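You operate a simulated robot arm through the tools that you are given. There is no shell and no other tool. Be economical: measure what you need, move in short steps, check, and stop when the job is done.

You are at the controls of a simulated two-armed robot. One attempt, no reset.

TASK
The bridge meter is dead: tighten the brass knob, zero the meter, then balance the orange spool.
Fine: the black knob on the key block zeroes the meter; brass knob and black knob before the brown peg goes to ON; probe left where the meter showed 0; brown peg back at REST; no orange flag; white rocker, spool and grey pegs left alone. All other pegs, plugs, probes, cells, spools, bulbs and markers stay put.

The check looks at the end state, three seconds after you hand in, the way a careful person would. Anything else that was tipped, shoved, dropped, spilled or broken makes it a failure.

THE ROBOT
Two 6-joint arms with fingered hands on one trunk that stands fixed in place. Base frame: the origin is at the foot of the trunk, x ahead of it, y to its left, z up. Readings come in mm, rad, newtons and seconds.
The left shoulder is at [20, 157, 829], the right one opposite. With the tool pointing down near the work surface each hand reaches from about 340 to 840 mm from the base axis, measured 20 degrees to its own side. Payload 4.1 kg a hand.
The TCP of each hand is the grasp point between the finger pads, 33 mm short of the fingertips. In the tool frame z runs along the fingers and y along their closing line. The gripper opens to 112 mm. The gripper's body begins 39 mm behind the TCP. The gripper is a hand of 4 fingers: y runs from the thumb to the fingers, the wrist lies at [-16, -118, -200] in the tool frame.
Orientation is told as [roll, pitch, yaw] about the base's x, y, z axes, in that order, counted from this pose: with the fingers straight down and the wrist toward the robot, the tool's x, y and z point along [0, 1, 0], [1, 0, 0] and [0, 0, -1] of the base frame.

THE INTERFACE
- The arms move only by the tool arm_command. It takes "left_steps", "right_steps" or both (then of equal length, played together; a hand with none holds still); each is a list of rows, each an object of numbers (a shift or turn left out is 0): "tx", "ty", "tz": the shift along the tool's x, y, z in mm; "ax", "ay", "az": the turn, a rotation vector about the tool's x, y, z in rad. In form: [{"tx": .., "ty": .., "tz": .., "ax": .., "ay": .., "az": ..}, ...]. A call has 1 to 12 rows; each row shifts and turns the commanded pose from where the row before left it, along the tool's axes as they then stand. Each row takes 0.2 s and may step no farther than 50 mm and 0.15 rad from the row before; otherwise, the whole call is refused. Where a pose cannot be reached the arm comes as near as it can. A force on the tool above 40 N (or 10 N above the force at the start of the call, whichever is more), or a blocked arm, ends the call early, and 0.2 s more pass. In this call time passes only in rows, and 0.2 s behind the last. The reply holds the time, the measured pose of the TCP, the force on the tool along the base axes, the opening and the grip force, in the units named above and with some noise, with the torque about the TCP (base axes, N m) and any sound that the robot's microphone picked up, and new pictures: "show" is both (left out), scene, wrist or none (wrist: the cameras of the hands that moved).
- Cameras (640 x 400 px; columns grow to the right, rows downward): "scene" is now at [53.9, -36, 1470.7]; the picture's right is [-0.38, -0.92, 0.00], its down [-0.47, 0.19, -0.86] and it looks along [0.80, -0.33, -0.50] (base axes); focal length 359 px, centre (320, 200). "left" rides on the left gripper at [-66, -89, -130] in its tool frame; the picture's right is [-0.79, -0.29, 0.54], its down [0.55, -0.71, 0.44] and it looks along [0.26, 0.64, 0.72] (tool axes); focal length 247 px, centre (320, 200). "right" rides on the right gripper at [66, -89, -130] in its tool frame; the picture's right is [-0.79, 0.29, -0.54], its down [-0.55, -0.71, 0.44] and it looks along [-0.26, 0.64, 0.72] (tool axes); focal length 247 px, centre (320, 200). There is no depth. A picture from a camera that has moved, and an enlarged one, comes with that camera's place and axes in the base frame and with its lens.
- move_fingers(index, middle, ring, thumb_bend, thumb_turn, hand): sets how far each is bent, from 0 (flat) to 1 (curled in); at 0.3 the hand is open as for a grip, at 0.7 the pads meet at the TCP. One left out holds its place. A second passes; each finger stops where it meets its share of the squeeze, and holds until it gets a number again. It is the only way to open and close the hand. It gives what a move gives, with no picture; readings hold the bend of each and the force on the fingers (four entries, about 0 where the hand has none), thumb and palm. thumb_turn goes from beside the hand (0) to across from the fingers (1), as for a grip.
- head_to(pan, tilt): turns the head with the scene camera to pan (to the left, within 1.501 rad either way) and tilt (down, from -0.506 to 1.204), counted from straight ahead of the robot. It gives what a move gives, and a new picture of the scene camera.
- close_up(camera, box): a new picture of the part [left, top, right, bottom] of that camera's present view, enlarged. No time passes.
- sign_off(): hands the job in; it is judged then, once.

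Go step by step. Nothing tells you positions but the pictures and the camera data: compare them with the known pose of the tool, close in by small moves and look again before you grip or let go. The budget is 120 turns and 200 pictures, counting those below and the enlarged ones. Unless the task says otherwise, let go and move clear before handing in.

The tools are called as a command line: name --argument value ..., lists and objects as JSON in quotes. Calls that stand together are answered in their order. arm_command: Moves the arms, as the interface text tells. Its arguments: {"type":"object","properties":{"left_steps":{"type":"array"},"right_steps":{"type":"array"},"show":{"type":"string","enum":["both","scene","wrist","none"]}},"required":[]} The other tools are called the same way: move_fingers (index, middle, ring, thumb_bend, thumb_turn, hand) moves the fingers one by one; head_to (pan, tilt) turns the head that bears the scene camera; close_up (camera, box) takes an enlarged picture of a part of a camera's view; sign_off () hands the job in.

At the start:

```text
clock: 0.0
left_tool_pos: [461.6, -38.9, 1153.0]
left_orientation: [0.0, 0.001, -0.424]
left_wrist_force: [0.0, 0.8, -0.5]
left_torque: [0.02, -0.03, -0.01]
left_grip_width: 111.5
left_gripper_force: 0.1
left_shape: jaw
left_bend: [0.3, 0.3, 0.3, 0.3, 0.98]
left_finger forces: [0.0, 0.1, 0.0, 0.1, 0.1, 0.0]
right_tool_pos: [385.6, -438.5, 1207.7]
right_orientation: [-0.001, 0.0, -0.423]
right_wrist_force: [1.0, 0.4, 0.4]
right_torque: [0.02, 0.03, 0.04]
right_grip_width: 111.6
right_gripper_force: 0.0
right_shape: jaw
right_bend: [0.3, 0.3, 0.3, 0.3, 0.98]
right_finger forces: [0.0, 0.0, 0.1, 0.1, 0.1, 0.0]
head pan, tilt: [-0.391, 0.527]
```

scene: 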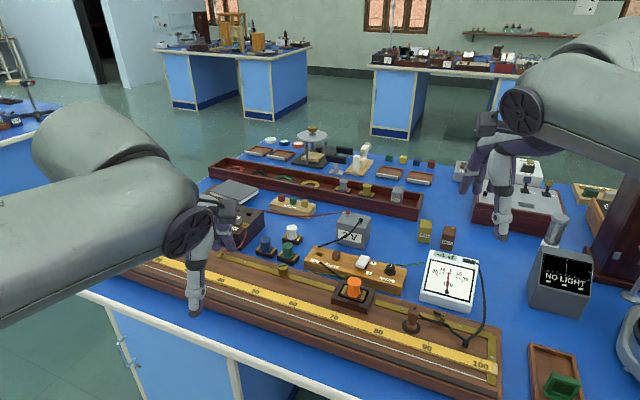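
right: 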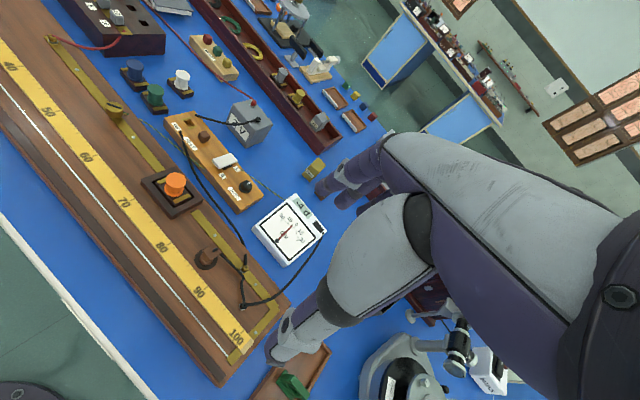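
left: 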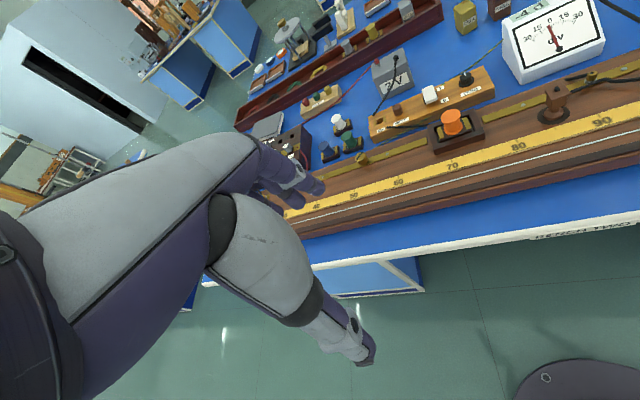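

I see a metre bridge with a yellow scale, a key block with a brown peg and a black knob, a meter, and an orange spool on the bridge. I'll look closer to identify the parts before moving.

close_up --camera "scene" --box '[290, 220, 510, 358]'

close_up --camera "right" --box '[130, 90, 350, 228]'

close_up --camera "right" --box '[90, 190, 330, 340]'

close_up --camera "left" --box '[340, 40, 640, 228]'

close_up --camera "right" --box '[0, 0, 240, 150]'

```text
2.90 times, centred on (400, 289) of scene
camera zoom: at [53.9, -36.0, 1470.7], right [-0.38, -0.92, 0.0], down [-0.47, 0.19, -0.86], along [0.8, -0.33, -0.5], focal length 1040 px, centre (88, -58)
```

zoom: 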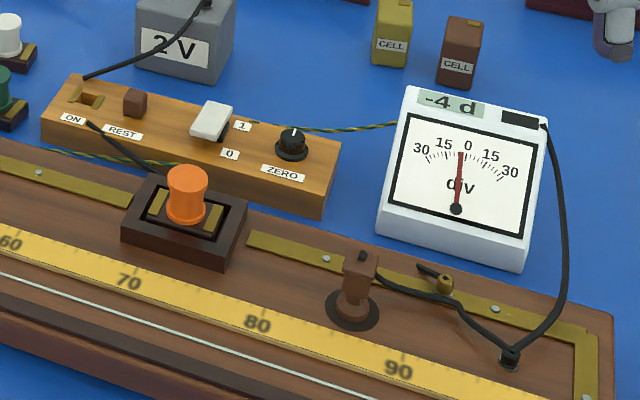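

```text
2.90 times, centred on (240, 159) of right
camera zoom: at [331.6, -342.3, 1337.3], right [-0.06, -0.84, 0.54], down [-0.87, -0.21, -0.44], along [0.48, -0.5, -0.72], focal length 716 px, centre (552, 319)
```

zoom: 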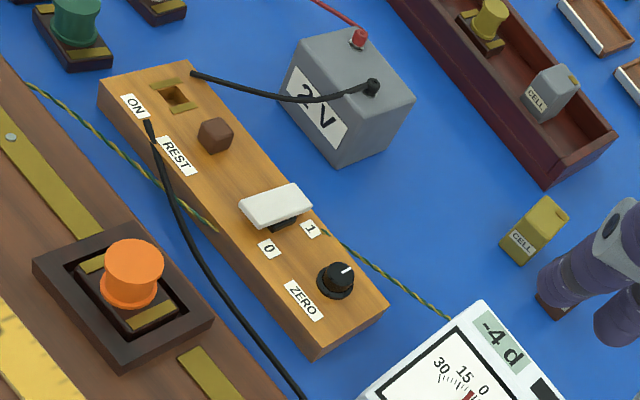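

```text
2.67 times, centred on (210, 265) of right
camera zoom: at [331.6, -342.3, 1337.3], right [-0.06, -0.84, 0.54], down [-0.87, -0.21, -0.44], along [0.48, -0.5, -0.72], focal length 659 px, centre (613, 27)
```

zoom: 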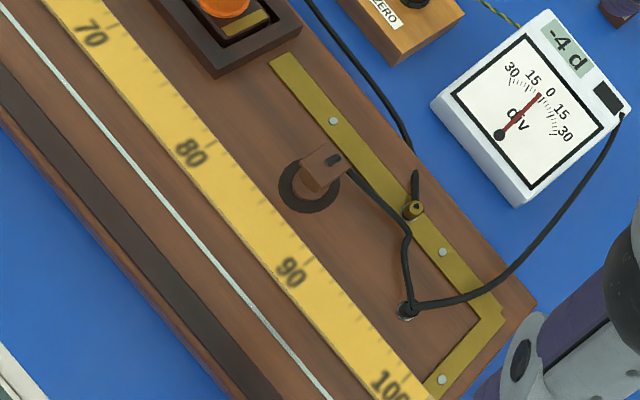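

```text
2.13 times, centred on (490, 134) of left
camera zoom: at [353.7, -61.9, 1283.3], right [-0.59, -0.6, -0.54], down [-0.42, 0.8, -0.44], along [0.69, -0.03, -0.72], focal length 526 px, centre (-42, 340)
```

zoom: 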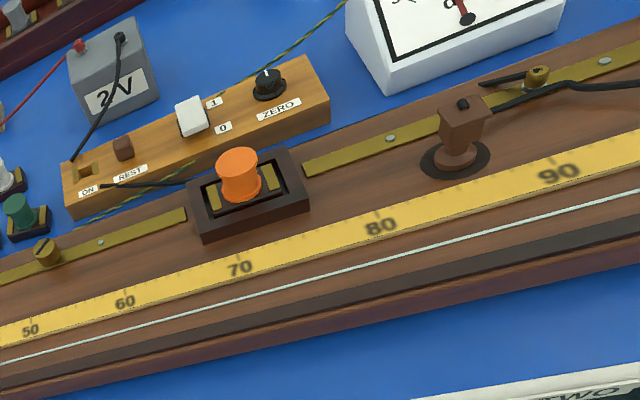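

```text
2.67 times, centred on (120, 75) of right
camera zoom: at [331.6, -342.3, 1337.3], right [-0.06, -0.84, 0.54], down [-0.87, -0.21, -0.44], along [0.48, -0.5, -0.72], focal length 659 px, centre (853, 533)
```

zoom: 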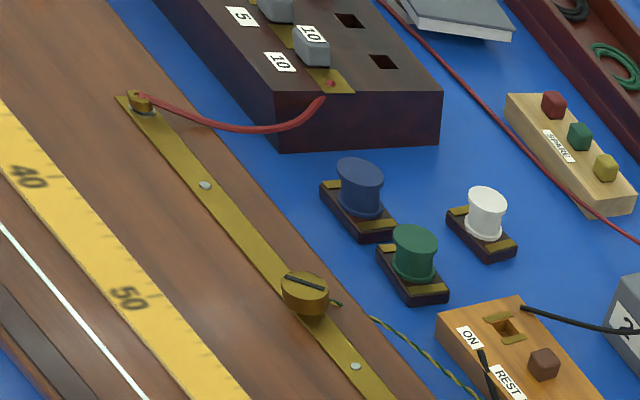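

The brass slotted knob on the middle strip is near (727,-214,873) and the spool top near (582,-338,910). I'll move the left arm out of the way and test a one-finger pinch shape with the right hand in free air.

arm_command --left_steps '[{"tx": 45}, {"tx": 45}, {"tx": 45}, {"tx": 45}, {"tx": 45}, {"tx": 45}]' --show "none"

move_fingers --hand "right" --index 0.6 --middle 1 --ring 1 --thumb_bend 0.6 --thumb_turn 1

close_up --camera "right" --box '[200, 100, 640, 400]'

close_up --camera "scene" --box '[0, 0, 640, 400]'

```text
clock: 1.4
left_tool_pos: [572.9, 207.8, 1150.8]
left_orientation: [0.0, 0.0, -0.426]
left_wrist_force: [-0.7, 0.3, 0.1]
left_torque: [0.03, 0.0, 0.02]
left_grip_width: 112.1
left_gripper_force: 0.0
left_shape: jaw
left_bend: [0.3, 0.3, 0.3, 0.3, 0.98]
left_finger forces: [0.1, 0.0, 0.1, 0.0, 0.1, 0.1]
right_tool_pos: [384.4, -438.6, 1206.5]
right_orientation: [0.0, 0.0, -0.425]
right_wrist_force: [0.3, -0.2, -0.4]
right_torque: [0.02, -0.01, 0.0]
right_grip_width: 111.2
right_gripper_force: 0.0
right_shape: jaw
right_bend: [0.3, 0.3, 0.3, 0.3, 0.98]
right_finger forces: [0.0, 0.0, 0.0, 0.0, 0.0, 0.0]
head pan, tilt: [-0.391, 0.527]
```

```text
clock: 2.4
left_tool_pos: [572.8, 207.1, 1151.0]
left_orientation: [0.0, 0.0, -0.425]
left_wrist_force: [-0.2, 0.1, 0.3]
left_torque: [0.0, -0.01, -0.01]
left_grip_width: 111.5
left_gripper_force: 0.0
left_shape: jaw
left_bend: [0.3, 0.3, 0.3, 0.3, 0.98]
left_finger forces: [0.0, 0.1, 0.1, 0.0, 0.1, 0.0]
right_tool_pos: [384.7, -439.2, 1206.4]
right_orientation: [0.001, 0.001, -0.423]
right_wrist_force: [0.3, -0.5, -0.4]
right_torque: [-0.03, 0.02, 0.01]
right_grip_width: 30.4
right_gripper_force: 0.0
right_shape: fingers
right_bend: [0.6, 0.99, 1.0, 0.6, 1.0]
right_finger forces: [0.0, 0.0, 0.0, 0.1, 0.0, 0.0]
head pan, tilt: [-0.391, 0.527]
```

```text
1.33 times, centred on (420, 250) of right
camera zoom: at [331.6, -342.3, 1337.3], right [-0.06, -0.84, 0.54], down [-0.87, -0.21, -0.44], along [0.48, -0.5, -0.72], focal length 329 px, centre (187, 133)
```

zoom: 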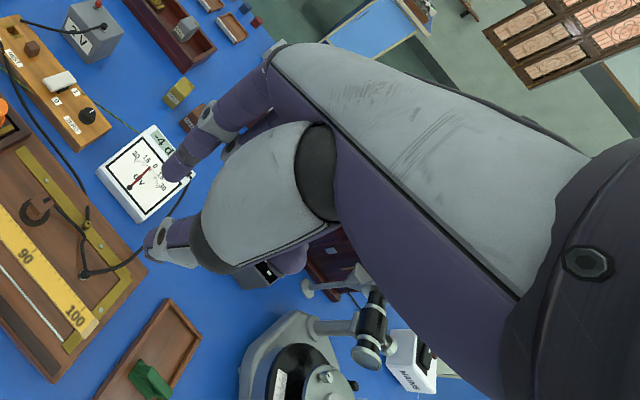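

```text
1.00 times, centred on (320, 200) of scene (not enlarged: the box is as wide or as high as the picture)
camera zoom: at [53.9, -36.0, 1470.7], right [-0.38, -0.92, 0.0], down [-0.47, 0.19, -0.86], along [0.8, -0.33, -0.5], focal length 359 px, centre (320, 200)
```

zoom: 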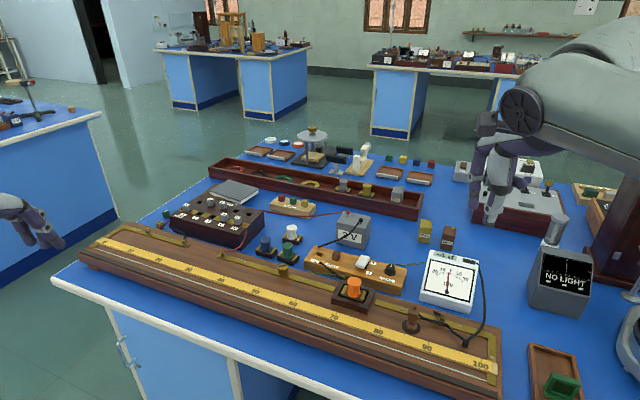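

The index looks offset from the grasp centre. I'll compare with the middle finger doing the pinch.

close_up --camera "scene" --box '[420, 110, 580, 250]'

move_fingers --hand "right" --index 1 --middle 0.6

close_up --camera "right" --box '[200, 100, 640, 400]'

close_up --camera "scene" --box '[420, 110, 580, 250]'

```text
2.86 times, centred on (500, 180) of scene
camera zoom: at [53.9, -36.0, 1470.7], right [-0.38, -0.92, 0.0], down [-0.47, 0.19, -0.86], along [0.8, -0.33, -0.5], focal length 1026 px, centre (-194, 257)
```

zoom: 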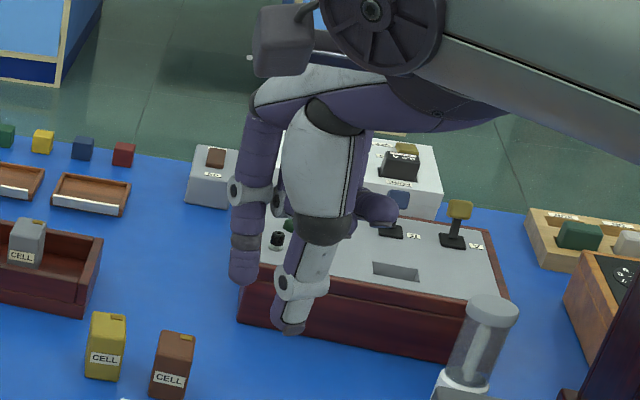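

```text
clock: 3.4
left_tool_pos: [572.4, 207.2, 1151.3]
left_orientation: [0.0, -0.001, -0.424]
left_wrist_force: [0.3, 0.3, 0.0]
left_torque: [0.0, 0.01, 0.01]
left_grip_width: 111.5
left_gripper_force: 0.1
left_shape: jaw
left_bend: [0.3, 0.3, 0.3, 0.3, 0.98]
left_finger forces: [0.1, 0.1, 0.0, 0.0, 0.1, 0.1]
right_tool_pos: [385.7, -438.1, 1206.8]
right_orientation: [0.0, 0.0, -0.425]
right_wrist_force: [0.6, -0.1, 0.5]
right_torque: [0.06, 0.0, -0.01]
right_grip_width: 37.8
right_gripper_force: 0.0
right_shape: fingers
right_bend: [0.99, 0.6, 1.0, 0.59, 1.0]
right_finger forces: [0.0, 0.1, 0.0, 0.0, 0.0, 0.0]
head pan, tilt: [-0.391, 0.527]
```

```text
1.33 times, centred on (420, 250) of right
camera zoom: at [331.6, -342.3, 1337.3], right [-0.06, -0.84, 0.54], down [-0.87, -0.21, -0.44], along [0.48, -0.5, -0.72], focal length 329 px, centre (187, 133)
```

zoom: 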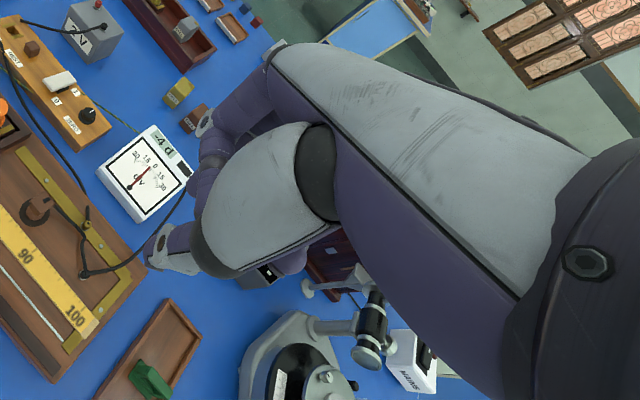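

```text
2.86 times, centred on (500, 180) of scene
camera zoom: at [53.9, -36.0, 1470.7], right [-0.38, -0.92, 0.0], down [-0.47, 0.19, -0.86], along [0.8, -0.33, -0.5], focal length 1026 px, centre (-194, 257)
```

zoom: 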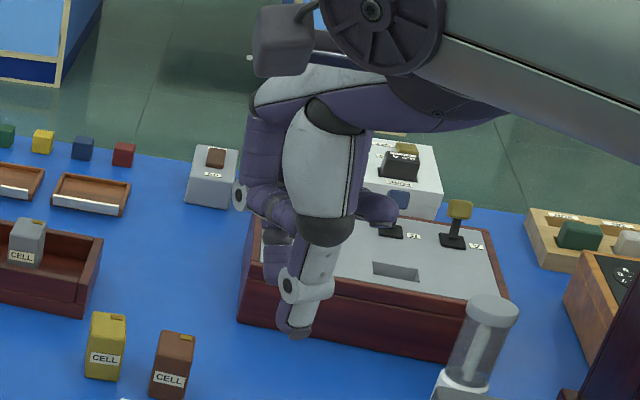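

The thumb sits between index and middle, so those three make a centred tip grip. I'll move the right hand to above the brass knob at safe height and look.

arm_command --right_steps '[{"tx": 38.3, "ty": 24.4, "tz": 15}, {"tx": 38.3, "ty": 24.4, "tz": 15}, {"tx": 38.3, "ty": 24.4, "tz": 15}, {"tx": 38.3, "ty": 24.4, "tz": 15}, {"tx": 38.3, "ty": 24.4, "tz": 15}, {"tx": 38.3, "ty": 24.4, "tz": 15}, {"tx": 38.3, "ty": 24.4, "tz": 15}, {"tx": 38.3, "ty": 24.4, "tz": 15}, {"tx": 38.3, "ty": 24.4, "tz": 15}]' --show "both"

move_fingers --hand "right" --index 0.45 --middle 0.45 --thumb_bend 0.45

close_up --camera "right" --box '[160, 100, 480, 300]'

```text
clock: 5.4
left_tool_pos: [572.1, 207.0, 1151.5]
left_orientation: [0.001, 0.0, -0.425]
left_wrist_force: [-0.6, -0.3, -0.9]
left_torque: [0.06, -0.08, 0.04]
left_grip_width: 111.6
left_gripper_force: 0.1
left_shape: jaw
left_bend: [0.3, 0.3, 0.3, 0.3, 0.98]
left_finger forces: [0.0, 0.0, 0.1, 0.0, 0.0, 0.0]
right_tool_pos: [727.9, -214.5, 1072.2]
right_orientation: [-0.001, 0.0, -0.425]
right_wrist_force: [0.8, 0.1, 0.6]
right_torque: [0.08, -0.03, 0.03]
right_grip_width: 38.8
right_gripper_force: 0.2
right_shape: fingers
right_bend: [0.99, 0.6, 1.0, 0.59, 1.0]
right_finger forces: [0.0, 0.1, 0.0, 0.0, 0.0, 0.0]
head pan, tilt: [-0.391, 0.527]
camera right: at [673.7, -117.6, 1202.7], right [-0.06, -0.84, 0.54], down [-0.87, -0.21, -0.44], along [0.48, -0.5, -0.72], focal length 247 px, centre (320, 200)
```

scene: 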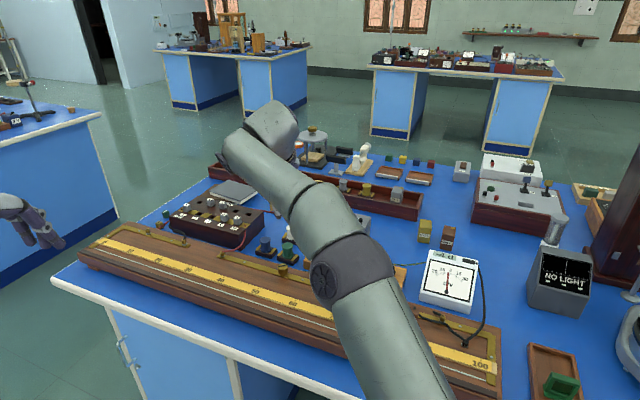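
right: 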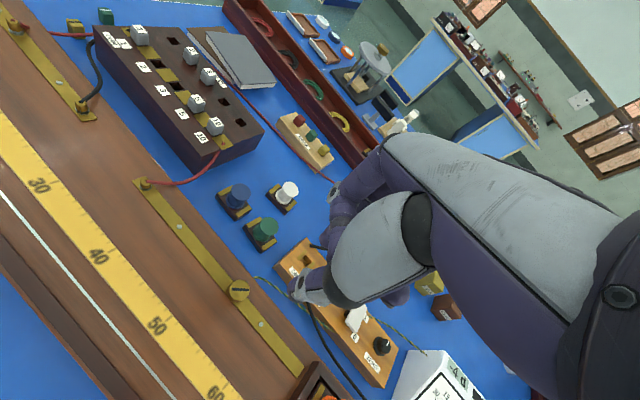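

```text
clock: 6.4
left_tool_pos: [573.6, 206.4, 1150.5]
left_orientation: [0.0, 0.0, -0.424]
left_wrist_force: [0.4, -0.6, -0.3]
left_torque: [0.0, 0.01, 0.02]
left_grip_width: 111.5
left_gripper_force: 0.0
left_shape: jaw
left_bend: [0.3, 0.3, 0.3, 0.3, 0.98]
left_finger forces: [0.0, 0.0, 0.0, 0.0, 0.0, 0.1]
right_tool_pos: [727.5, -213.9, 1072.3]
right_orientation: [0.001, -0.001, -0.425]
right_wrist_force: [-0.2, -0.3, -0.4]
right_torque: [0.01, -0.01, -0.08]
right_grip_width: 70.9
right_gripper_force: 0.1
right_shape: fingers
right_bend: [0.45, 0.45, 1.0, 0.45, 0.99]
right_finger forces: [0.0, 0.0, 0.1, 0.1, 0.1, 0.0]
head pan, tilt: [-0.391, 0.527]
```

```text
2.00 times, centred on (320, 200) of right
camera zoom: at [674.6, -117.3, 1202.0], right [-0.06, -0.84, 0.54], down [-0.87, -0.21, -0.44], along [0.48, -0.5, -0.72], focal length 494 px, centre (320, 200)
```

zoom: 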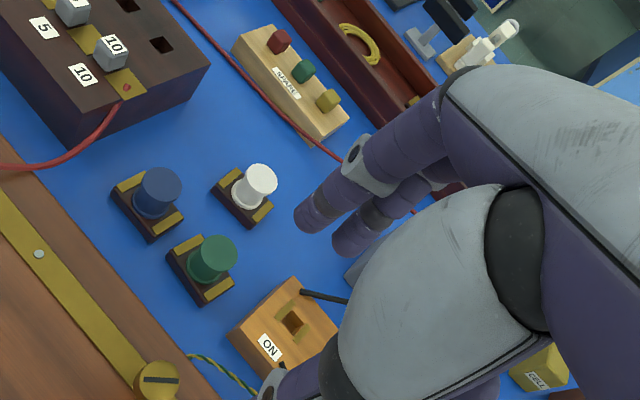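

The knob measures near (729,-212,873), right under the hand. I'll turn back counter-clockwise to leave room for tightening and descend part-way.

arm_command --right_steps '[{"az": -0.145, "tz": 20}, {"az": -0.145, "tz": 20}, {"az": -0.145, "tz": 20}, {"az": -0.145, "tz": 20}, {"az": -0.145, "tz": 20}, {"tz": 15}, {"tz": 15}]' --show "both"

close_up --camera "right" --box '[200, 150, 440, 300]'

close_up --camera "scene" --box '[210, 190, 370, 290]'

```text
clock: 8.0
left_tool_pos: [572.6, 207.2, 1151.3]
left_orientation: [-0.001, -0.001, -0.424]
left_wrist_force: [-0.2, 0.5, 0.1]
left_torque: [0.03, -0.02, -0.01]
left_grip_width: 111.5
left_gripper_force: 0.1
left_shape: jaw
left_bend: [0.3, 0.3, 0.3, 0.3, 0.98]
left_finger forces: [0.0, 0.0, 0.1, 0.1, 0.1, 0.0]
right_tool_pos: [727.0, -215.1, 941.2]
right_orientation: [0.0, 0.0, 0.301]
right_wrist_force: [0.4, -0.2, -0.8]
right_torque: [0.02, 0.02, 0.03]
right_grip_width: 71.1
right_gripper_force: 0.0
right_shape: fingers
right_bend: [0.45, 0.45, 1.0, 0.45, 0.99]
right_finger forces: [0.0, 0.1, 0.0, 0.0, 0.1, 0.0]
head pan, tilt: [-0.391, 0.527]
camera right: at [622.7, -179.4, 1071.8], right [0.51, -0.67, 0.54], down [-0.51, -0.74, -0.44], along [0.69, -0.05, -0.72], focal length 247 px, centre (320, 200)
```

scene: 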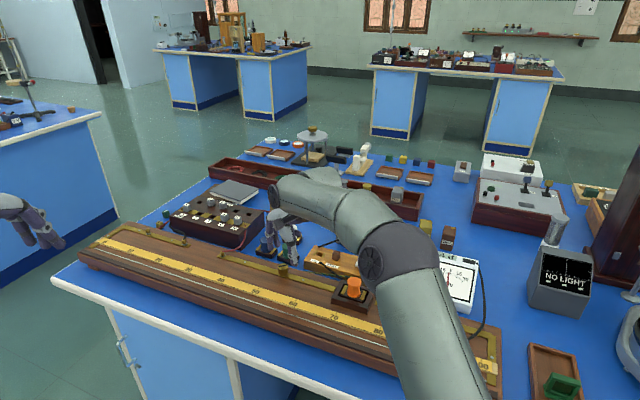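
right: 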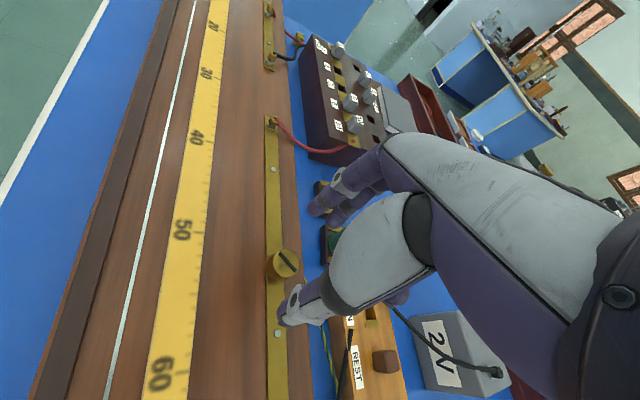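

```text
2.67 times, centred on (320, 225) of right
camera zoom: at [622.7, -179.4, 1071.8], right [0.51, -0.67, 0.54], down [-0.51, -0.74, -0.44], along [0.69, -0.05, -0.72], focal length 659 px, centre (320, 133)
```

zoom: 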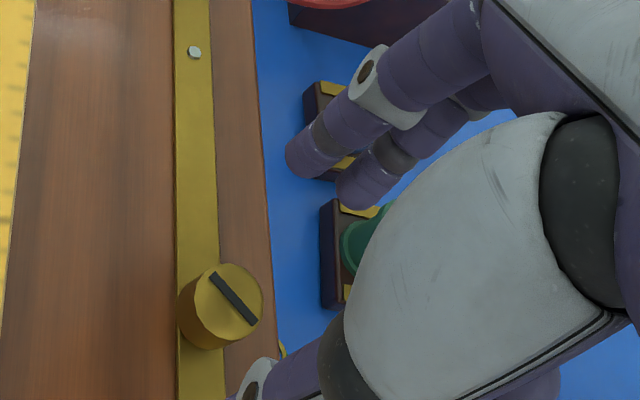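

```text
4.00 times, centred on (290, 240) of scene
camera zoom: at [53.9, -36.0, 1470.7], right [-0.38, -0.92, 0.0], down [-0.47, 0.19, -0.86], along [0.8, -0.33, -0.5], focal length 1436 px, centre (440, 40)
```

zoom: 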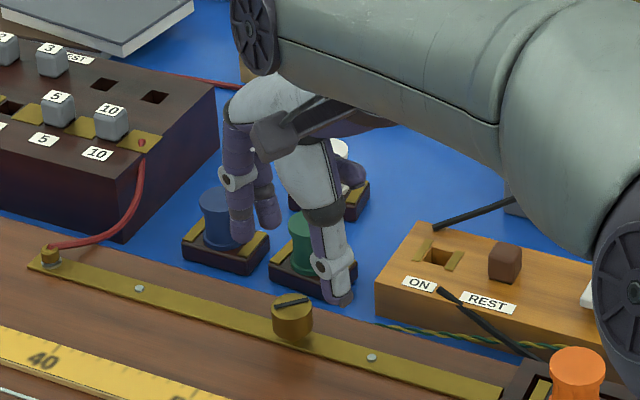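

The knob is about 26 mm across, top near z 881 at (726,-212). I'll narrow the fingers a bit and descend to 908.

move_fingers --hand "right" --index 0.52 --middle 0.52 --thumb_bend 0.5

arm_command --right_steps '[{"tx": 2.7, "tz": 11}, {"tz": 11}, {"tz": 11}]' --show "none"

close_up --camera "right" --box '[240, 170, 400, 320]'

close_up --camera "scene" --box '[250, 200, 350, 290]'

```text
clock: 9.0
left_tool_pos: [572.8, 206.4, 1150.2]
left_orientation: [0.001, 0.002, -0.425]
left_wrist_force: [0.1, -0.7, 0.7]
left_torque: [0.0, -0.01, -0.01]
left_grip_width: 111.8
left_gripper_force: 0.1
left_shape: jaw
left_bend: [0.3, 0.3, 0.3, 0.3, 0.98]
left_finger forces: [0.0, 0.0, 0.0, 0.0, 0.0, 0.1]
right_tool_pos: [727.1, -215.8, 942.3]
right_orientation: [0.001, -0.001, 0.302]
right_wrist_force: [-0.4, -0.1, -0.9]
right_torque: [-0.02, 0.0, 0.0]
right_grip_width: 55.3
right_gripper_force: 0.0
right_shape: fingers
right_bend: [0.52, 0.52, 1.0, 0.5, 1.0]
right_finger forces: [0.0, 0.0, 0.1, 0.1, 0.0, 0.0]
head pan, tilt: [-0.391, 0.527]
```

```text
clock: 9.8
left_tool_pos: [571.0, 205.8, 1149.9]
left_orientation: [-0.001, 0.0, -0.425]
left_wrist_force: [0.2, 0.2, 0.4]
left_torque: [-0.02, 0.01, -0.02]
left_grip_width: 111.3
left_gripper_force: 0.1
left_shape: jaw
left_bend: [0.3, 0.3, 0.3, 0.3, 0.98]
left_finger forces: [0.1, 0.0, 0.0, 0.0, 0.0, 0.0]
right_tool_pos: [725.5, -213.1, 909.5]
right_orientation: [0.0, 0.002, 0.301]
right_wrist_force: [-0.6, 0.7, -0.7]
right_torque: [0.02, -0.02, 0.02]
right_grip_width: 55.1
right_gripper_force: 0.1
right_shape: fingers
right_bend: [0.52, 0.52, 1.0, 0.5, 1.0]
right_finger forces: [0.0, 0.0, 0.0, 0.1, 0.1, 0.1]
head pan, tilt: [-0.391, 0.527]
```

```text
2.67 times, centred on (320, 245) of right
camera zoom: at [621.9, -176.9, 1039.1], right [0.51, -0.67, 0.54], down [-0.51, -0.74, -0.44], along [0.69, -0.06, -0.72], focal length 659 px, centre (320, 80)
```

zoom: 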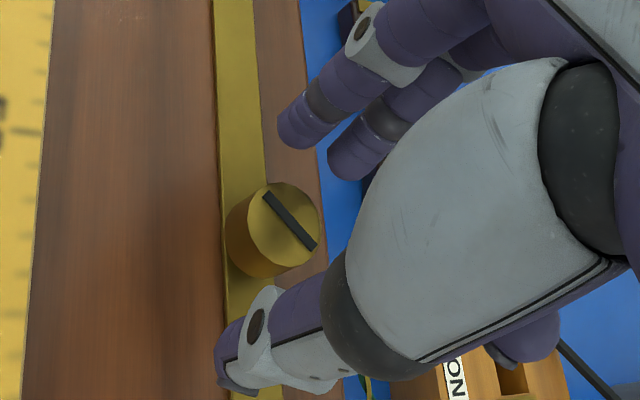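

```text
4.44 times, centred on (300, 245) of scene
camera zoom: at [53.9, -36.0, 1470.7], right [-0.38, -0.92, 0.0], down [-0.47, 0.19, -0.86], along [0.8, -0.33, -0.5], focal length 1595 px, centre (409, 0)
```

zoom: 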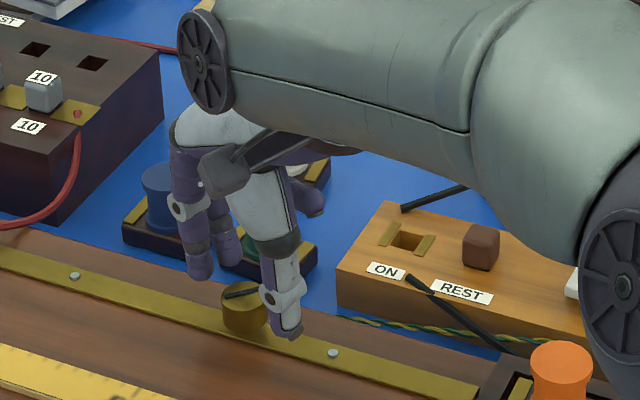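

At fingertip level the knob is centred in the closing direction and about 4 mm off sideways. I'll correct this and descend ~10 mm with force watch.

arm_command --right_steps '[{"tx": 4}, {"tz": 5}, {"tz": 4}]' --show "none"

close_up --camera "right" --box '[240, 170, 400, 320]'

close_up --camera "scene" --box '[250, 210, 330, 290]'

```text
clock: 10.6
left_tool_pos: [573.0, 206.1, 1149.7]
left_orientation: [0.001, 0.0, -0.425]
left_wrist_force: [0.5, -0.1, 0.5]
left_torque: [0.02, 0.01, 0.03]
left_grip_width: 111.5
left_gripper_force: 0.1
left_shape: jaw
left_bend: [0.3, 0.3, 0.3, 0.3, 0.98]
left_finger forces: [0.0, 0.0, 0.0, 0.0, 0.0, 0.0]
right_tool_pos: [724.4, -208.9, 898.8]
right_orientation: [0.0, 0.0, 0.302]
right_wrist_force: [-0.2, 1.4, 0.1]
right_torque: [-0.01, 0.0, 0.0]
right_grip_width: 55.1
right_gripper_force: 0.1
right_shape: fingers
right_bend: [0.52, 0.52, 1.0, 0.5, 1.0]
right_finger forces: [0.0, 0.0, 0.0, 0.1, 0.0, 0.0]
head pan, tilt: [-0.391, 0.527]
```

```text
2.67 times, centred on (320, 245) of right
camera zoom: at [620.6, -171.9, 1030.4], right [0.51, -0.67, 0.54], down [-0.51, -0.74, -0.44], along [0.69, -0.06, -0.72], focal length 659 px, centre (320, 80)
```

zoom: 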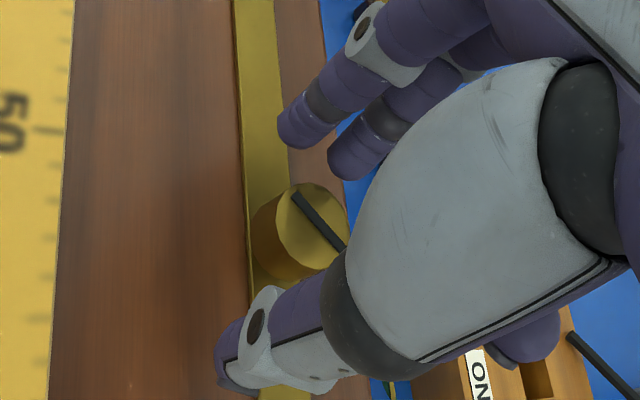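

```text
5.00 times, centred on (290, 250) of scene
camera zoom: at [53.9, -36.0, 1470.7], right [-0.38, -0.92, 0.0], down [-0.47, 0.19, -0.86], along [0.8, -0.33, -0.5], focal length 1795 px, centre (470, -50)
```

zoom: 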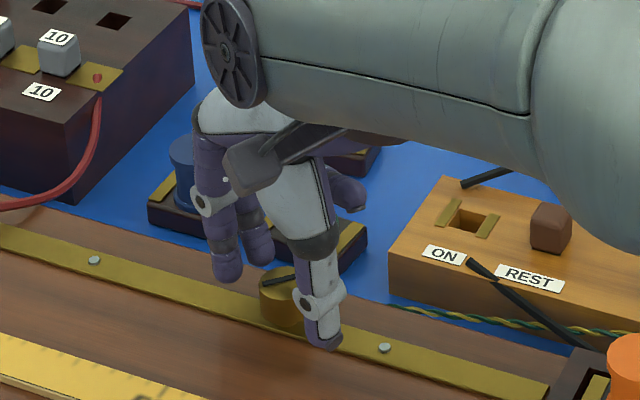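

The knob sits between index/middle and thumb. Closing gently.

move_fingers --hand "right" --index 0.68 --middle 0.68 --thumb_bend 0.68

close_up --camera "right" --box '[240, 170, 400, 320]'

close_up --camera "scene" --box '[250, 210, 330, 290]'

```text
clock: 11.6
left_tool_pos: [572.7, 208.8, 1151.0]
left_orientation: [-0.002, -0.001, -0.423]
left_wrist_force: [1.0, 0.5, 0.4]
left_torque: [-0.01, -0.03, 0.03]
left_grip_width: 111.5
left_gripper_force: 0.0
left_shape: jaw
left_bend: [0.3, 0.3, 0.3, 0.3, 0.98]
left_finger forces: [0.0, 0.0, 0.0, 0.0, 0.0, 0.1]
right_tool_pos: [724.8, -208.0, 900.0]
right_orientation: [-0.001, -0.002, 0.303]
right_wrist_force: [8.8, 3.2, 0.7]
right_torque: [0.06, -0.26, 0.06]
right_grip_width: 17.4
right_gripper_force: 7.4
right_shape: fingers
right_bend: [0.64, 0.62, 1.0, 0.65, 1.0]
right_finger forces: [3.6, 8.3, 0.0, 0.0, 2.2, 0.0]
head pan, tilt: [-0.391, 0.527]
```

```text
2.67 times, centred on (320, 245) of right
camera zoom: at [620.9, -171.6, 1030.7], right [0.51, -0.67, 0.54], down [-0.51, -0.74, -0.44], along [0.69, -0.06, -0.72], focal length 659 px, centre (320, 80)
```

zoom: 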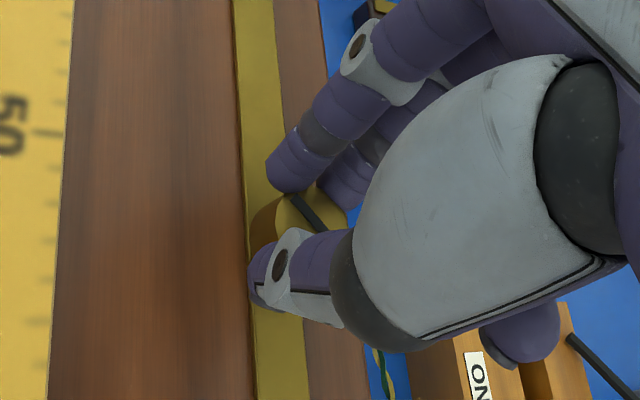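

```text
5.00 times, centred on (290, 250) of scene
camera zoom: at [54.3, -35.9, 1470.7], right [-0.38, -0.92, 0.0], down [-0.47, 0.19, -0.86], along [0.8, -0.33, -0.5], focal length 1795 px, centre (470, -50)
```

zoom: 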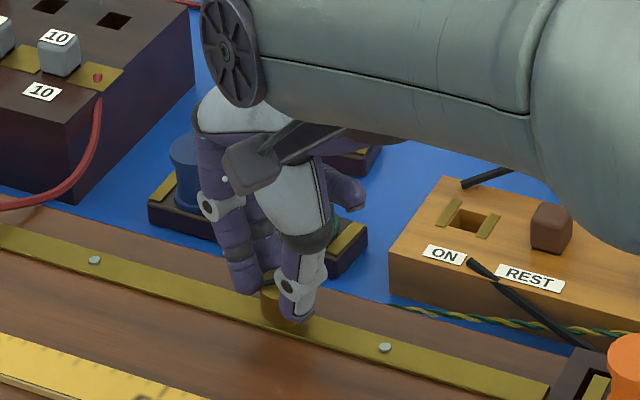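

The fingers bear more than the thumb, so I shift the hand 2 mm toward the fingers and squeeze a little more.

arm_command --right_steps '[{"ty": 2.5}]' --show "none"

move_fingers --hand "right" --index 0.74 --middle 0.74 --thumb_bend 0.76

```text
clock: 12.0
left_tool_pos: [573.1, 207.2, 1152.1]
left_orientation: [0.0, -0.001, -0.424]
left_wrist_force: [-0.4, -0.5, -0.9]
left_torque: [0.01, -0.01, -0.02]
left_grip_width: 111.5
left_gripper_force: 0.1
left_shape: jaw
left_bend: [0.3, 0.3, 0.3, 0.3, 0.98]
left_finger forces: [0.1, 0.0, 0.1, 0.0, 0.0, 0.0]
right_tool_pos: [726.3, -207.7, 900.1]
right_orientation: [-0.001, 0.002, 0.303]
right_wrist_force: [3.0, 1.4, 0.8]
right_torque: [0.08, -0.12, 0.05]
right_grip_width: 17.5
right_gripper_force: 6.7
right_shape: fingers
right_bend: [0.65, 0.63, 1.0, 0.65, 1.0]
right_finger forces: [2.5, 5.9, 0.0, 0.0, 4.4, 0.1]
head pan, tilt: [-0.391, 0.527]
```

```text
clock: 13.0
left_tool_pos: [573.3, 207.1, 1151.9]
left_orientation: [0.001, 0.001, -0.424]
left_wrist_force: [-0.7, 0.6, 0.4]
left_torque: [0.01, -0.02, -0.02]
left_grip_width: 111.4
left_gripper_force: 0.2
left_shape: jaw
left_bend: [0.3, 0.3, 0.3, 0.3, 0.98]
left_finger forces: [0.1, 0.0, 0.0, 0.0, 0.0, 0.0]
right_tool_pos: [727.6, -207.5, 900.0]
right_orientation: [-0.001, 0.003, 0.302]
right_wrist_force: [4.7, 1.4, -4.2]
right_torque: [-0.03, -0.11, 0.05]
right_grip_width: 15.0
right_gripper_force: 16.8
right_shape: fingers
right_bend: [0.72, 0.63, 1.0, 0.66, 1.0]
right_finger forces: [8.3, 11.5, 0.1, 0.1, 13.1, 0.0]
head pan, tilt: [-0.391, 0.527]
```

Grip is firm (~17 N). Now turning clockwise in small steps while watching torque.

arm_command --right_steps '[{"az": 0.12}, {"az": 0.12}, {"az": 0.12}, {"az": 0.12}]' --show "none"

close_up --camera "right" --box '[240, 170, 400, 320]'

```text
clock: 14.0
left_tool_pos: [573.0, 207.3, 1151.2]
left_orientation: [0.0, 0.0, -0.424]
left_wrist_force: [0.2, -0.6, 0.0]
left_torque: [-0.03, -0.02, -0.01]
left_grip_width: 111.7
left_gripper_force: 0.1
left_shape: jaw
left_bend: [0.3, 0.3, 0.3, 0.3, 0.98]
left_finger forces: [0.0, 0.1, 0.0, 0.0, 0.0, 0.1]
right_tool_pos: [728.4, -208.1, 899.2]
right_orientation: [0.002, -0.001, -0.177]
right_wrist_force: [14.3, 4.2, -5.1]
right_torque: [0.11, -0.39, 0.12]
right_grip_width: 14.8
right_gripper_force: 18.2
right_shape: fingers
right_bend: [0.71, 0.62, 1.0, 0.68, 1.0]
right_finger forces: [12.7, 13.3, 0.0, 0.1, 10.1, 0.0]
head pan, tilt: [-0.391, 0.527]
```

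```text
2.67 times, centred on (320, 245) of right
camera zoom: at [652.4, -126.4, 1030.3], right [0.14, -0.83, 0.54], down [-0.8, -0.42, -0.44], along [0.59, -0.37, -0.72], focal length 659 px, centre (320, 80)
```

zoom: 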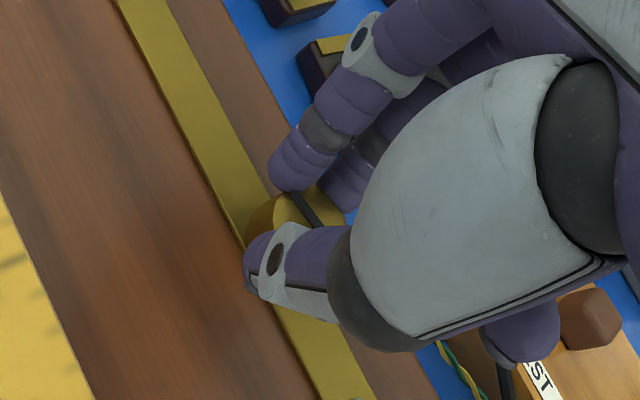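

The slot turned with the hand, so the knob is turning. I'll ease off the side load and keep turning.

arm_command --right_steps '[{"ty": 3}, {"az": 0.12}, {"az": 0.12, "ty": 0.5}, {"az": 0.12, "ty": 0.5}, {"az": 0.12}]' --show "none"

close_up --camera "right" --box '[240, 170, 400, 320]'

```text
clock: 15.2
left_tool_pos: [573.1, 206.7, 1151.6]
left_orientation: [-0.001, 0.0, -0.424]
left_wrist_force: [-0.2, 0.4, 0.4]
left_torque: [0.01, 0.0, -0.01]
left_grip_width: 111.6
left_gripper_force: 0.1
left_shape: jaw
left_bend: [0.3, 0.3, 0.3, 0.3, 0.98]
left_finger forces: [0.1, 0.0, 0.0, 0.0, 0.1, 0.1]
right_tool_pos: [730.9, -208.9, 898.9]
right_orientation: [0.002, 0.0, -0.661]
right_wrist_force: [12.0, 2.4, -3.3]
right_torque: [0.09, -0.25, 0.01]
right_grip_width: 15.3
right_gripper_force: 18.7
right_shape: fingers
right_bend: [0.72, 0.64, 1.0, 0.68, 1.0]
right_finger forces: [13.0, 10.4, 0.0, 0.1, 13.6, 0.1]
head pan, tilt: [-0.391, 0.527]
```

```text
2.67 times, centred on (320, 245) of right
camera zoom: at [702.0, -102.4, 1030.3], right [-0.26, -0.8, 0.54], down [-0.9, 0.0, -0.44], along [0.35, -0.6, -0.72], focal length 659 px, centre (320, 80)
```

zoom: 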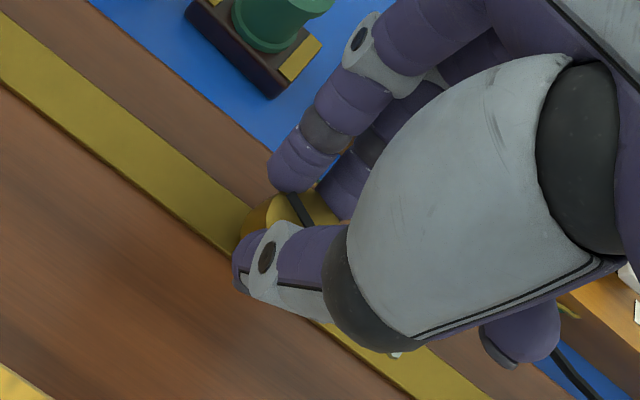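

Still turning freely with the hand, with no stop felt yet. Continuing.

arm_command --right_steps '[{"tx": 2, "ty": 1.5}, {"az": 0.12}, {"az": 0.12}, {"az": 0.12}, {"az": 0.12}]' --show "none"

close_up --camera "right" --box '[240, 170, 400, 320]'

close_up --camera "scene" --box '[220, 180, 380, 290]'

```text
clock: 16.4
left_tool_pos: [572.4, 206.4, 1151.4]
left_orientation: [0.0, 0.001, -0.425]
left_wrist_force: [-0.3, -0.7, -0.1]
left_torque: [0.02, 0.04, 0.0]
left_grip_width: 111.5
left_gripper_force: 0.1
left_shape: jaw
left_bend: [0.3, 0.3, 0.3, 0.3, 0.98]
left_finger forces: [0.1, 0.1, 0.0, 0.1, 0.1, 0.0]
right_tool_pos: [733.6, -208.0, 899.7]
right_orientation: [0.001, 0.0, -1.142]
right_wrist_force: [10.8, -8.3, -1.1]
right_torque: [-0.2, -0.29, 0.09]
right_grip_width: 14.9
right_gripper_force: 19.4
right_shape: fingers
right_bend: [0.72, 0.63, 1.0, 0.68, 1.0]
right_finger forces: [13.0, 12.8, 0.0, 0.0, 12.5, 0.1]
head pan, tilt: [-0.391, 0.527]
```

```text
2.67 times, centred on (320, 245) of right
camera zoom: at [756.9, -100.4, 1030.2], right [-0.6, -0.59, 0.54], down [-0.8, 0.42, -0.44], along [0.03, -0.69, -0.72], focal length 659 px, centre (320, 80)
```

zoom: 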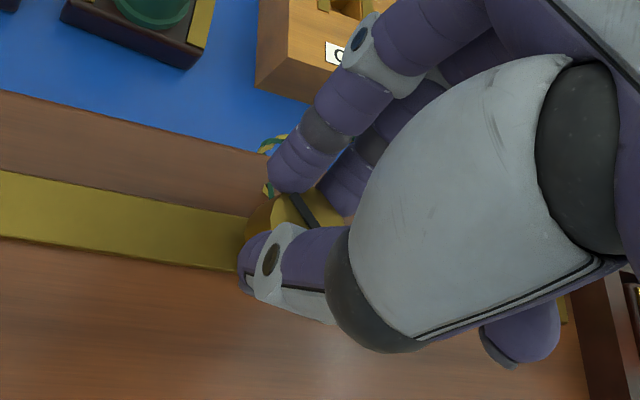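

```text
3.64 times, centred on (300, 235) of scene
camera zoom: at [54.3, -36.5, 1470.7], right [-0.38, -0.92, 0.0], down [-0.47, 0.19, -0.86], along [0.8, -0.33, -0.5], focal length 1305 px, centre (393, 73)
```

zoom: 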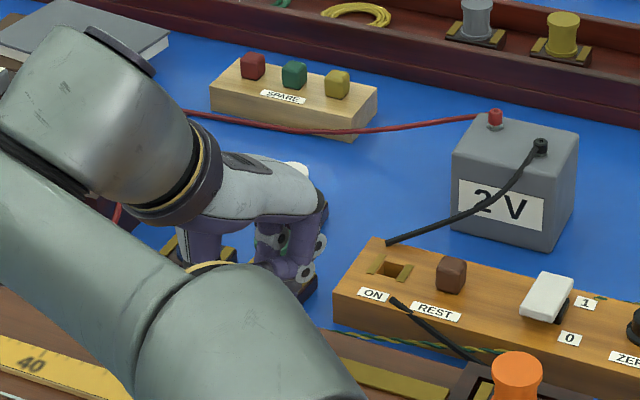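

No tightening torque yet. Turning further, with side load trimmed.

arm_command --right_steps '[{"ty": 2.5, "tx": 0.5}, {"az": 0.12}, {"az": 0.12}, {"az": 0.12}, {"az": 0.12}]' --show "none"

close_up --camera "right" --box '[240, 170, 400, 320]'

```text
clock: 17.6
left_tool_pos: [573.0, 208.2, 1150.5]
left_orientation: [-0.001, -0.001, -0.424]
left_wrist_force: [-0.2, -0.1, -0.1]
left_torque: [0.03, 0.04, -0.02]
left_grip_width: 111.7
left_gripper_force: 0.0
left_shape: jaw
left_bend: [0.3, 0.3, 0.3, 0.3, 0.98]
left_finger forces: [0.1, 0.1, 0.0, 0.0, 0.0, 0.0]
right_tool_pos: [678.8, -212.5, 884.4]
right_orientation: [-0.001, 0.0, -1.621]
right_wrist_force: [0.7, 0.0, 0.1]
right_torque: [0.01, 0.0, -0.05]
right_grip_width: 0.1
right_gripper_force: 0.1
right_shape: fingers
right_bend: [0.73, 0.73, 1.0, 0.75, 1.0]
right_finger forces: [0.0, 0.1, 0.1, 0.0, 0.1, 0.1]
right hand out of reach, approached as far as the arm can: row 2, 3, 4, 5
head pan, tilt: [-0.391, 0.527]
```

```text
2.67 times, centred on (320, 245) of right
camera zoom: at [749.4, -127.7, 1014.5], right [-0.8, -0.25, 0.54], down [-0.52, 0.74, -0.43], along [-0.29, -0.63, -0.72], focal length 659 px, centre (320, 80)
```

zoom: 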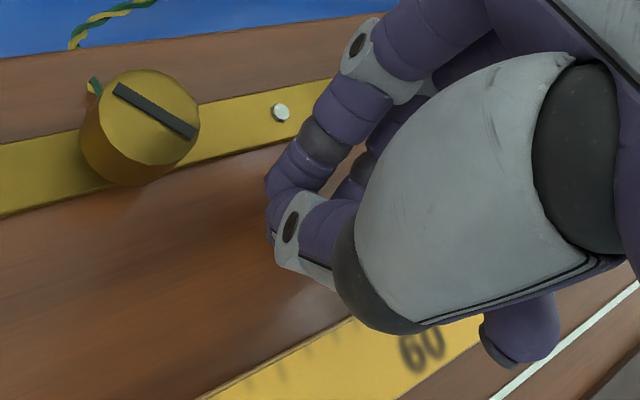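

The arm hit its reach limit at that yaw and slipped off the knob; the knob has turned about 85° so far and isn't tight. I'll lift clear, rewind the wrist and regrasp at about (733,-210).

arm_command --right_steps '[{"tz": -45}, {"tz": -45}, {"az": -0.143}, {"az": -0.143}, {"az": -0.143}, {"az": -0.143}, {"az": -0.143}, {"az": -0.143}, {"az": -0.143}, {"az": -0.143}, {"az": -0.143}, {"az": -0.143}]' --show "none"

arm_command --right_steps '[{"az": -0.143}, {"az": -0.143}, {"az": -0.143}, {"az": -0.143}, {"az": -0.143}, {"az": -0.143}]' --show "none"

move_fingers --hand "right" --index 0.52 --middle 0.52 --thumb_bend 0.5

```text
clock: 20.2
left_tool_pos: [572.9, 207.8, 1150.7]
left_orientation: [-0.001, 0.001, -0.423]
left_wrist_force: [-0.6, 0.7, 0.2]
left_torque: [0.0, 0.04, -0.01]
left_grip_width: 111.8
left_gripper_force: 0.1
left_shape: jaw
left_bend: [0.3, 0.3, 0.3, 0.3, 0.98]
left_finger forces: [0.1, 0.0, 0.0, 0.0, 0.0, 0.0]
right_tool_pos: [758.5, -199.8, 1001.0]
right_orientation: [0.0, 0.003, -0.19]
right_wrist_force: [-0.1, 0.4, 0.0]
right_torque: [-0.01, 0.03, 0.0]
right_grip_width: 0.0
right_gripper_force: 0.1
right_shape: fingers
right_bend: [0.73, 0.73, 1.0, 0.75, 1.0]
right_finger forces: [0.0, 0.0, 0.0, 0.0, 0.1, 0.0]
right hand out of reach, approached as far as the arm can: row 1, 2, 3, 4, 5, 6, 7, 8, 9, 10, 11
head pan, tilt: [-0.391, 0.527]
```

```text
clock: 21.6
left_tool_pos: [572.9, 206.9, 1150.8]
left_orientation: [0.002, 0.0, -0.426]
left_wrist_force: [-0.1, 0.4, 0.1]
left_torque: [0.0, -0.06, 0.0]
left_grip_width: 111.7
left_gripper_force: 0.0
left_shape: jaw
left_bend: [0.3, 0.3, 0.3, 0.3, 0.98]
left_finger forces: [0.1, 0.0, 0.0, 0.0, 0.1, 0.1]
right_tool_pos: [723.0, -199.0, 988.5]
right_orientation: [0.001, -0.001, 0.671]
right_wrist_force: [-0.9, 0.1, 0.4]
right_torque: [0.0, -0.02, -0.03]
right_grip_width: 0.0
right_gripper_force: 0.0
right_shape: fingers
right_bend: [0.73, 0.73, 1.0, 0.75, 1.0]
right_finger forces: [0.0, 0.0, 0.0, 0.0, 0.1, 0.1]
right hand out of reach, approached as far as the arm can: row 4, 5, 6
head pan, tilt: [-0.391, 0.527]
```

```text
clock: 22.6
left_tool_pos: [572.1, 208.5, 1151.1]
left_orientation: [0.0, 0.0, -0.424]
left_wrist_force: [0.9, 0.6, -0.1]
left_torque: [0.02, 0.0, 0.03]
left_grip_width: 111.8
left_gripper_force: 0.1
left_shape: jaw
left_bend: [0.3, 0.3, 0.3, 0.3, 0.98]
left_finger forces: [0.1, 0.0, 0.0, 0.1, 0.1, 0.1]
right_tool_pos: [723.7, -199.0, 988.7]
right_orientation: [-0.001, 0.0, 0.667]
right_wrist_force: [-0.3, -0.6, 0.3]
right_torque: [-0.02, -0.01, -0.03]
right_grip_width: 54.0
right_gripper_force: 0.1
right_shape: fingers
right_bend: [0.52, 0.52, 1.0, 0.5, 1.0]
right_finger forces: [0.1, 0.0, 0.0, 0.1, 0.0, 0.0]
head pan, tilt: [-0.391, 0.527]
```

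Both yaw limits are known now (about +0.5 and −1.2). I'll come back to yaw ~0.4 and view.

arm_command --right_steps '[{"az": 0.13}, {"az": 0.13}]' --show "wrist"

```text
clock: 23.2
left_tool_pos: [572.1, 207.0, 1150.7]
left_orientation: [0.001, 0.0, -0.424]
left_wrist_force: [0.1, -0.5, -0.4]
left_torque: [0.02, -0.01, 0.02]
left_grip_width: 111.7
left_gripper_force: 0.1
left_shape: jaw
left_bend: [0.3, 0.3, 0.3, 0.3, 0.98]
left_finger forces: [0.1, 0.0, 0.1, 0.0, 0.1, 0.1]
right_tool_pos: [740.5, -199.8, 995.3]
right_orientation: [0.002, 0.002, 0.407]
right_wrist_force: [-0.3, 0.7, -0.2]
right_torque: [0.0, 0.03, 0.02]
right_grip_width: 54.2
right_gripper_force: 0.1
right_shape: fingers
right_bend: [0.52, 0.52, 1.0, 0.5, 1.0]
right_finger forces: [0.0, 0.0, 0.0, 0.1, 0.0, 0.0]
right hand out of reach, approached as far as the arm can: row 1, 2
head pan, tilt: [-0.391, 0.527]
camera right: at [633.7, -175.5, 1125.4], right [0.58, -0.61, 0.54], down [-0.44, -0.79, -0.43], along [0.69, 0.02, -0.72], focal length 247 px, centre (320, 200)
```

right: 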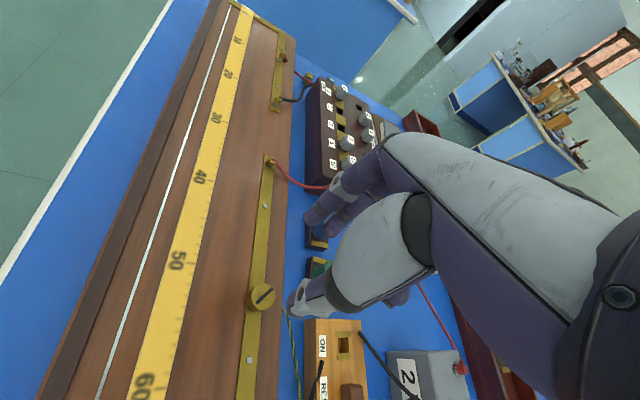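

The commanded pose has drifted out to about (758,-200,1001). I'll move back over the knob and descend part-way.

arm_command --right_steps '[{"tx": 0.4, "ty": -13.5, "tz": 20}, {"tx": 0.4, "ty": -13.5, "tz": 20}, {"tz": 10}]' --show "none"

close_up --camera "right" --box '[240, 170, 400, 320]'

```text
clock: 24.0
left_tool_pos: [571.8, 207.8, 1151.6]
left_orientation: [0.0, -0.001, -0.425]
left_wrist_force: [0.2, -0.9, 0.0]
left_torque: [0.0, 0.01, 0.0]
left_grip_width: 111.7
left_gripper_force: 0.1
left_shape: jaw
left_bend: [0.3, 0.3, 0.3, 0.3, 0.98]
left_finger forces: [0.1, 0.0, 0.1, 0.0, 0.1, 0.1]
right_tool_pos: [752.2, -215.2, 956.0]
right_orientation: [-0.001, -0.001, 0.409]
right_wrist_force: [-0.4, -0.9, 0.3]
right_torque: [-0.02, 0.01, -0.02]
right_grip_width: 54.4
right_gripper_force: 0.1
right_shape: fingers
right_bend: [0.52, 0.52, 1.0, 0.5, 1.0]
right_finger forces: [0.0, 0.0, 0.1, 0.1, 0.0, 0.0]
right hand out of reach, approached as far as the arm can: row 1, 2
head pan, tilt: [-0.391, 0.527]
```

```text
2.67 times, centred on (320, 245) of right
camera zoom: at [644.6, -189.9, 1085.7], right [0.58, -0.61, 0.54], down [-0.43, -0.79, -0.44], along [0.69, 0.02, -0.72], focal length 659 px, centre (320, 80)
```

zoom: 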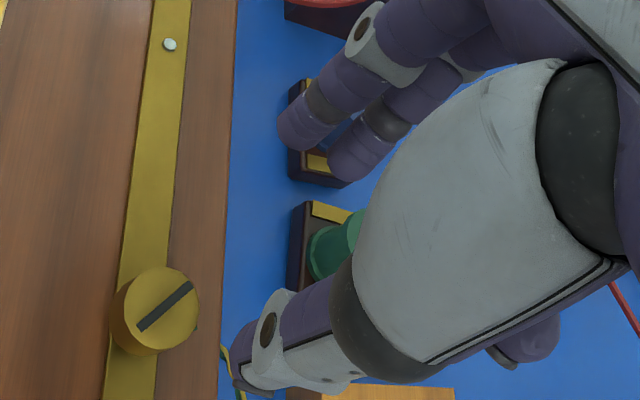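

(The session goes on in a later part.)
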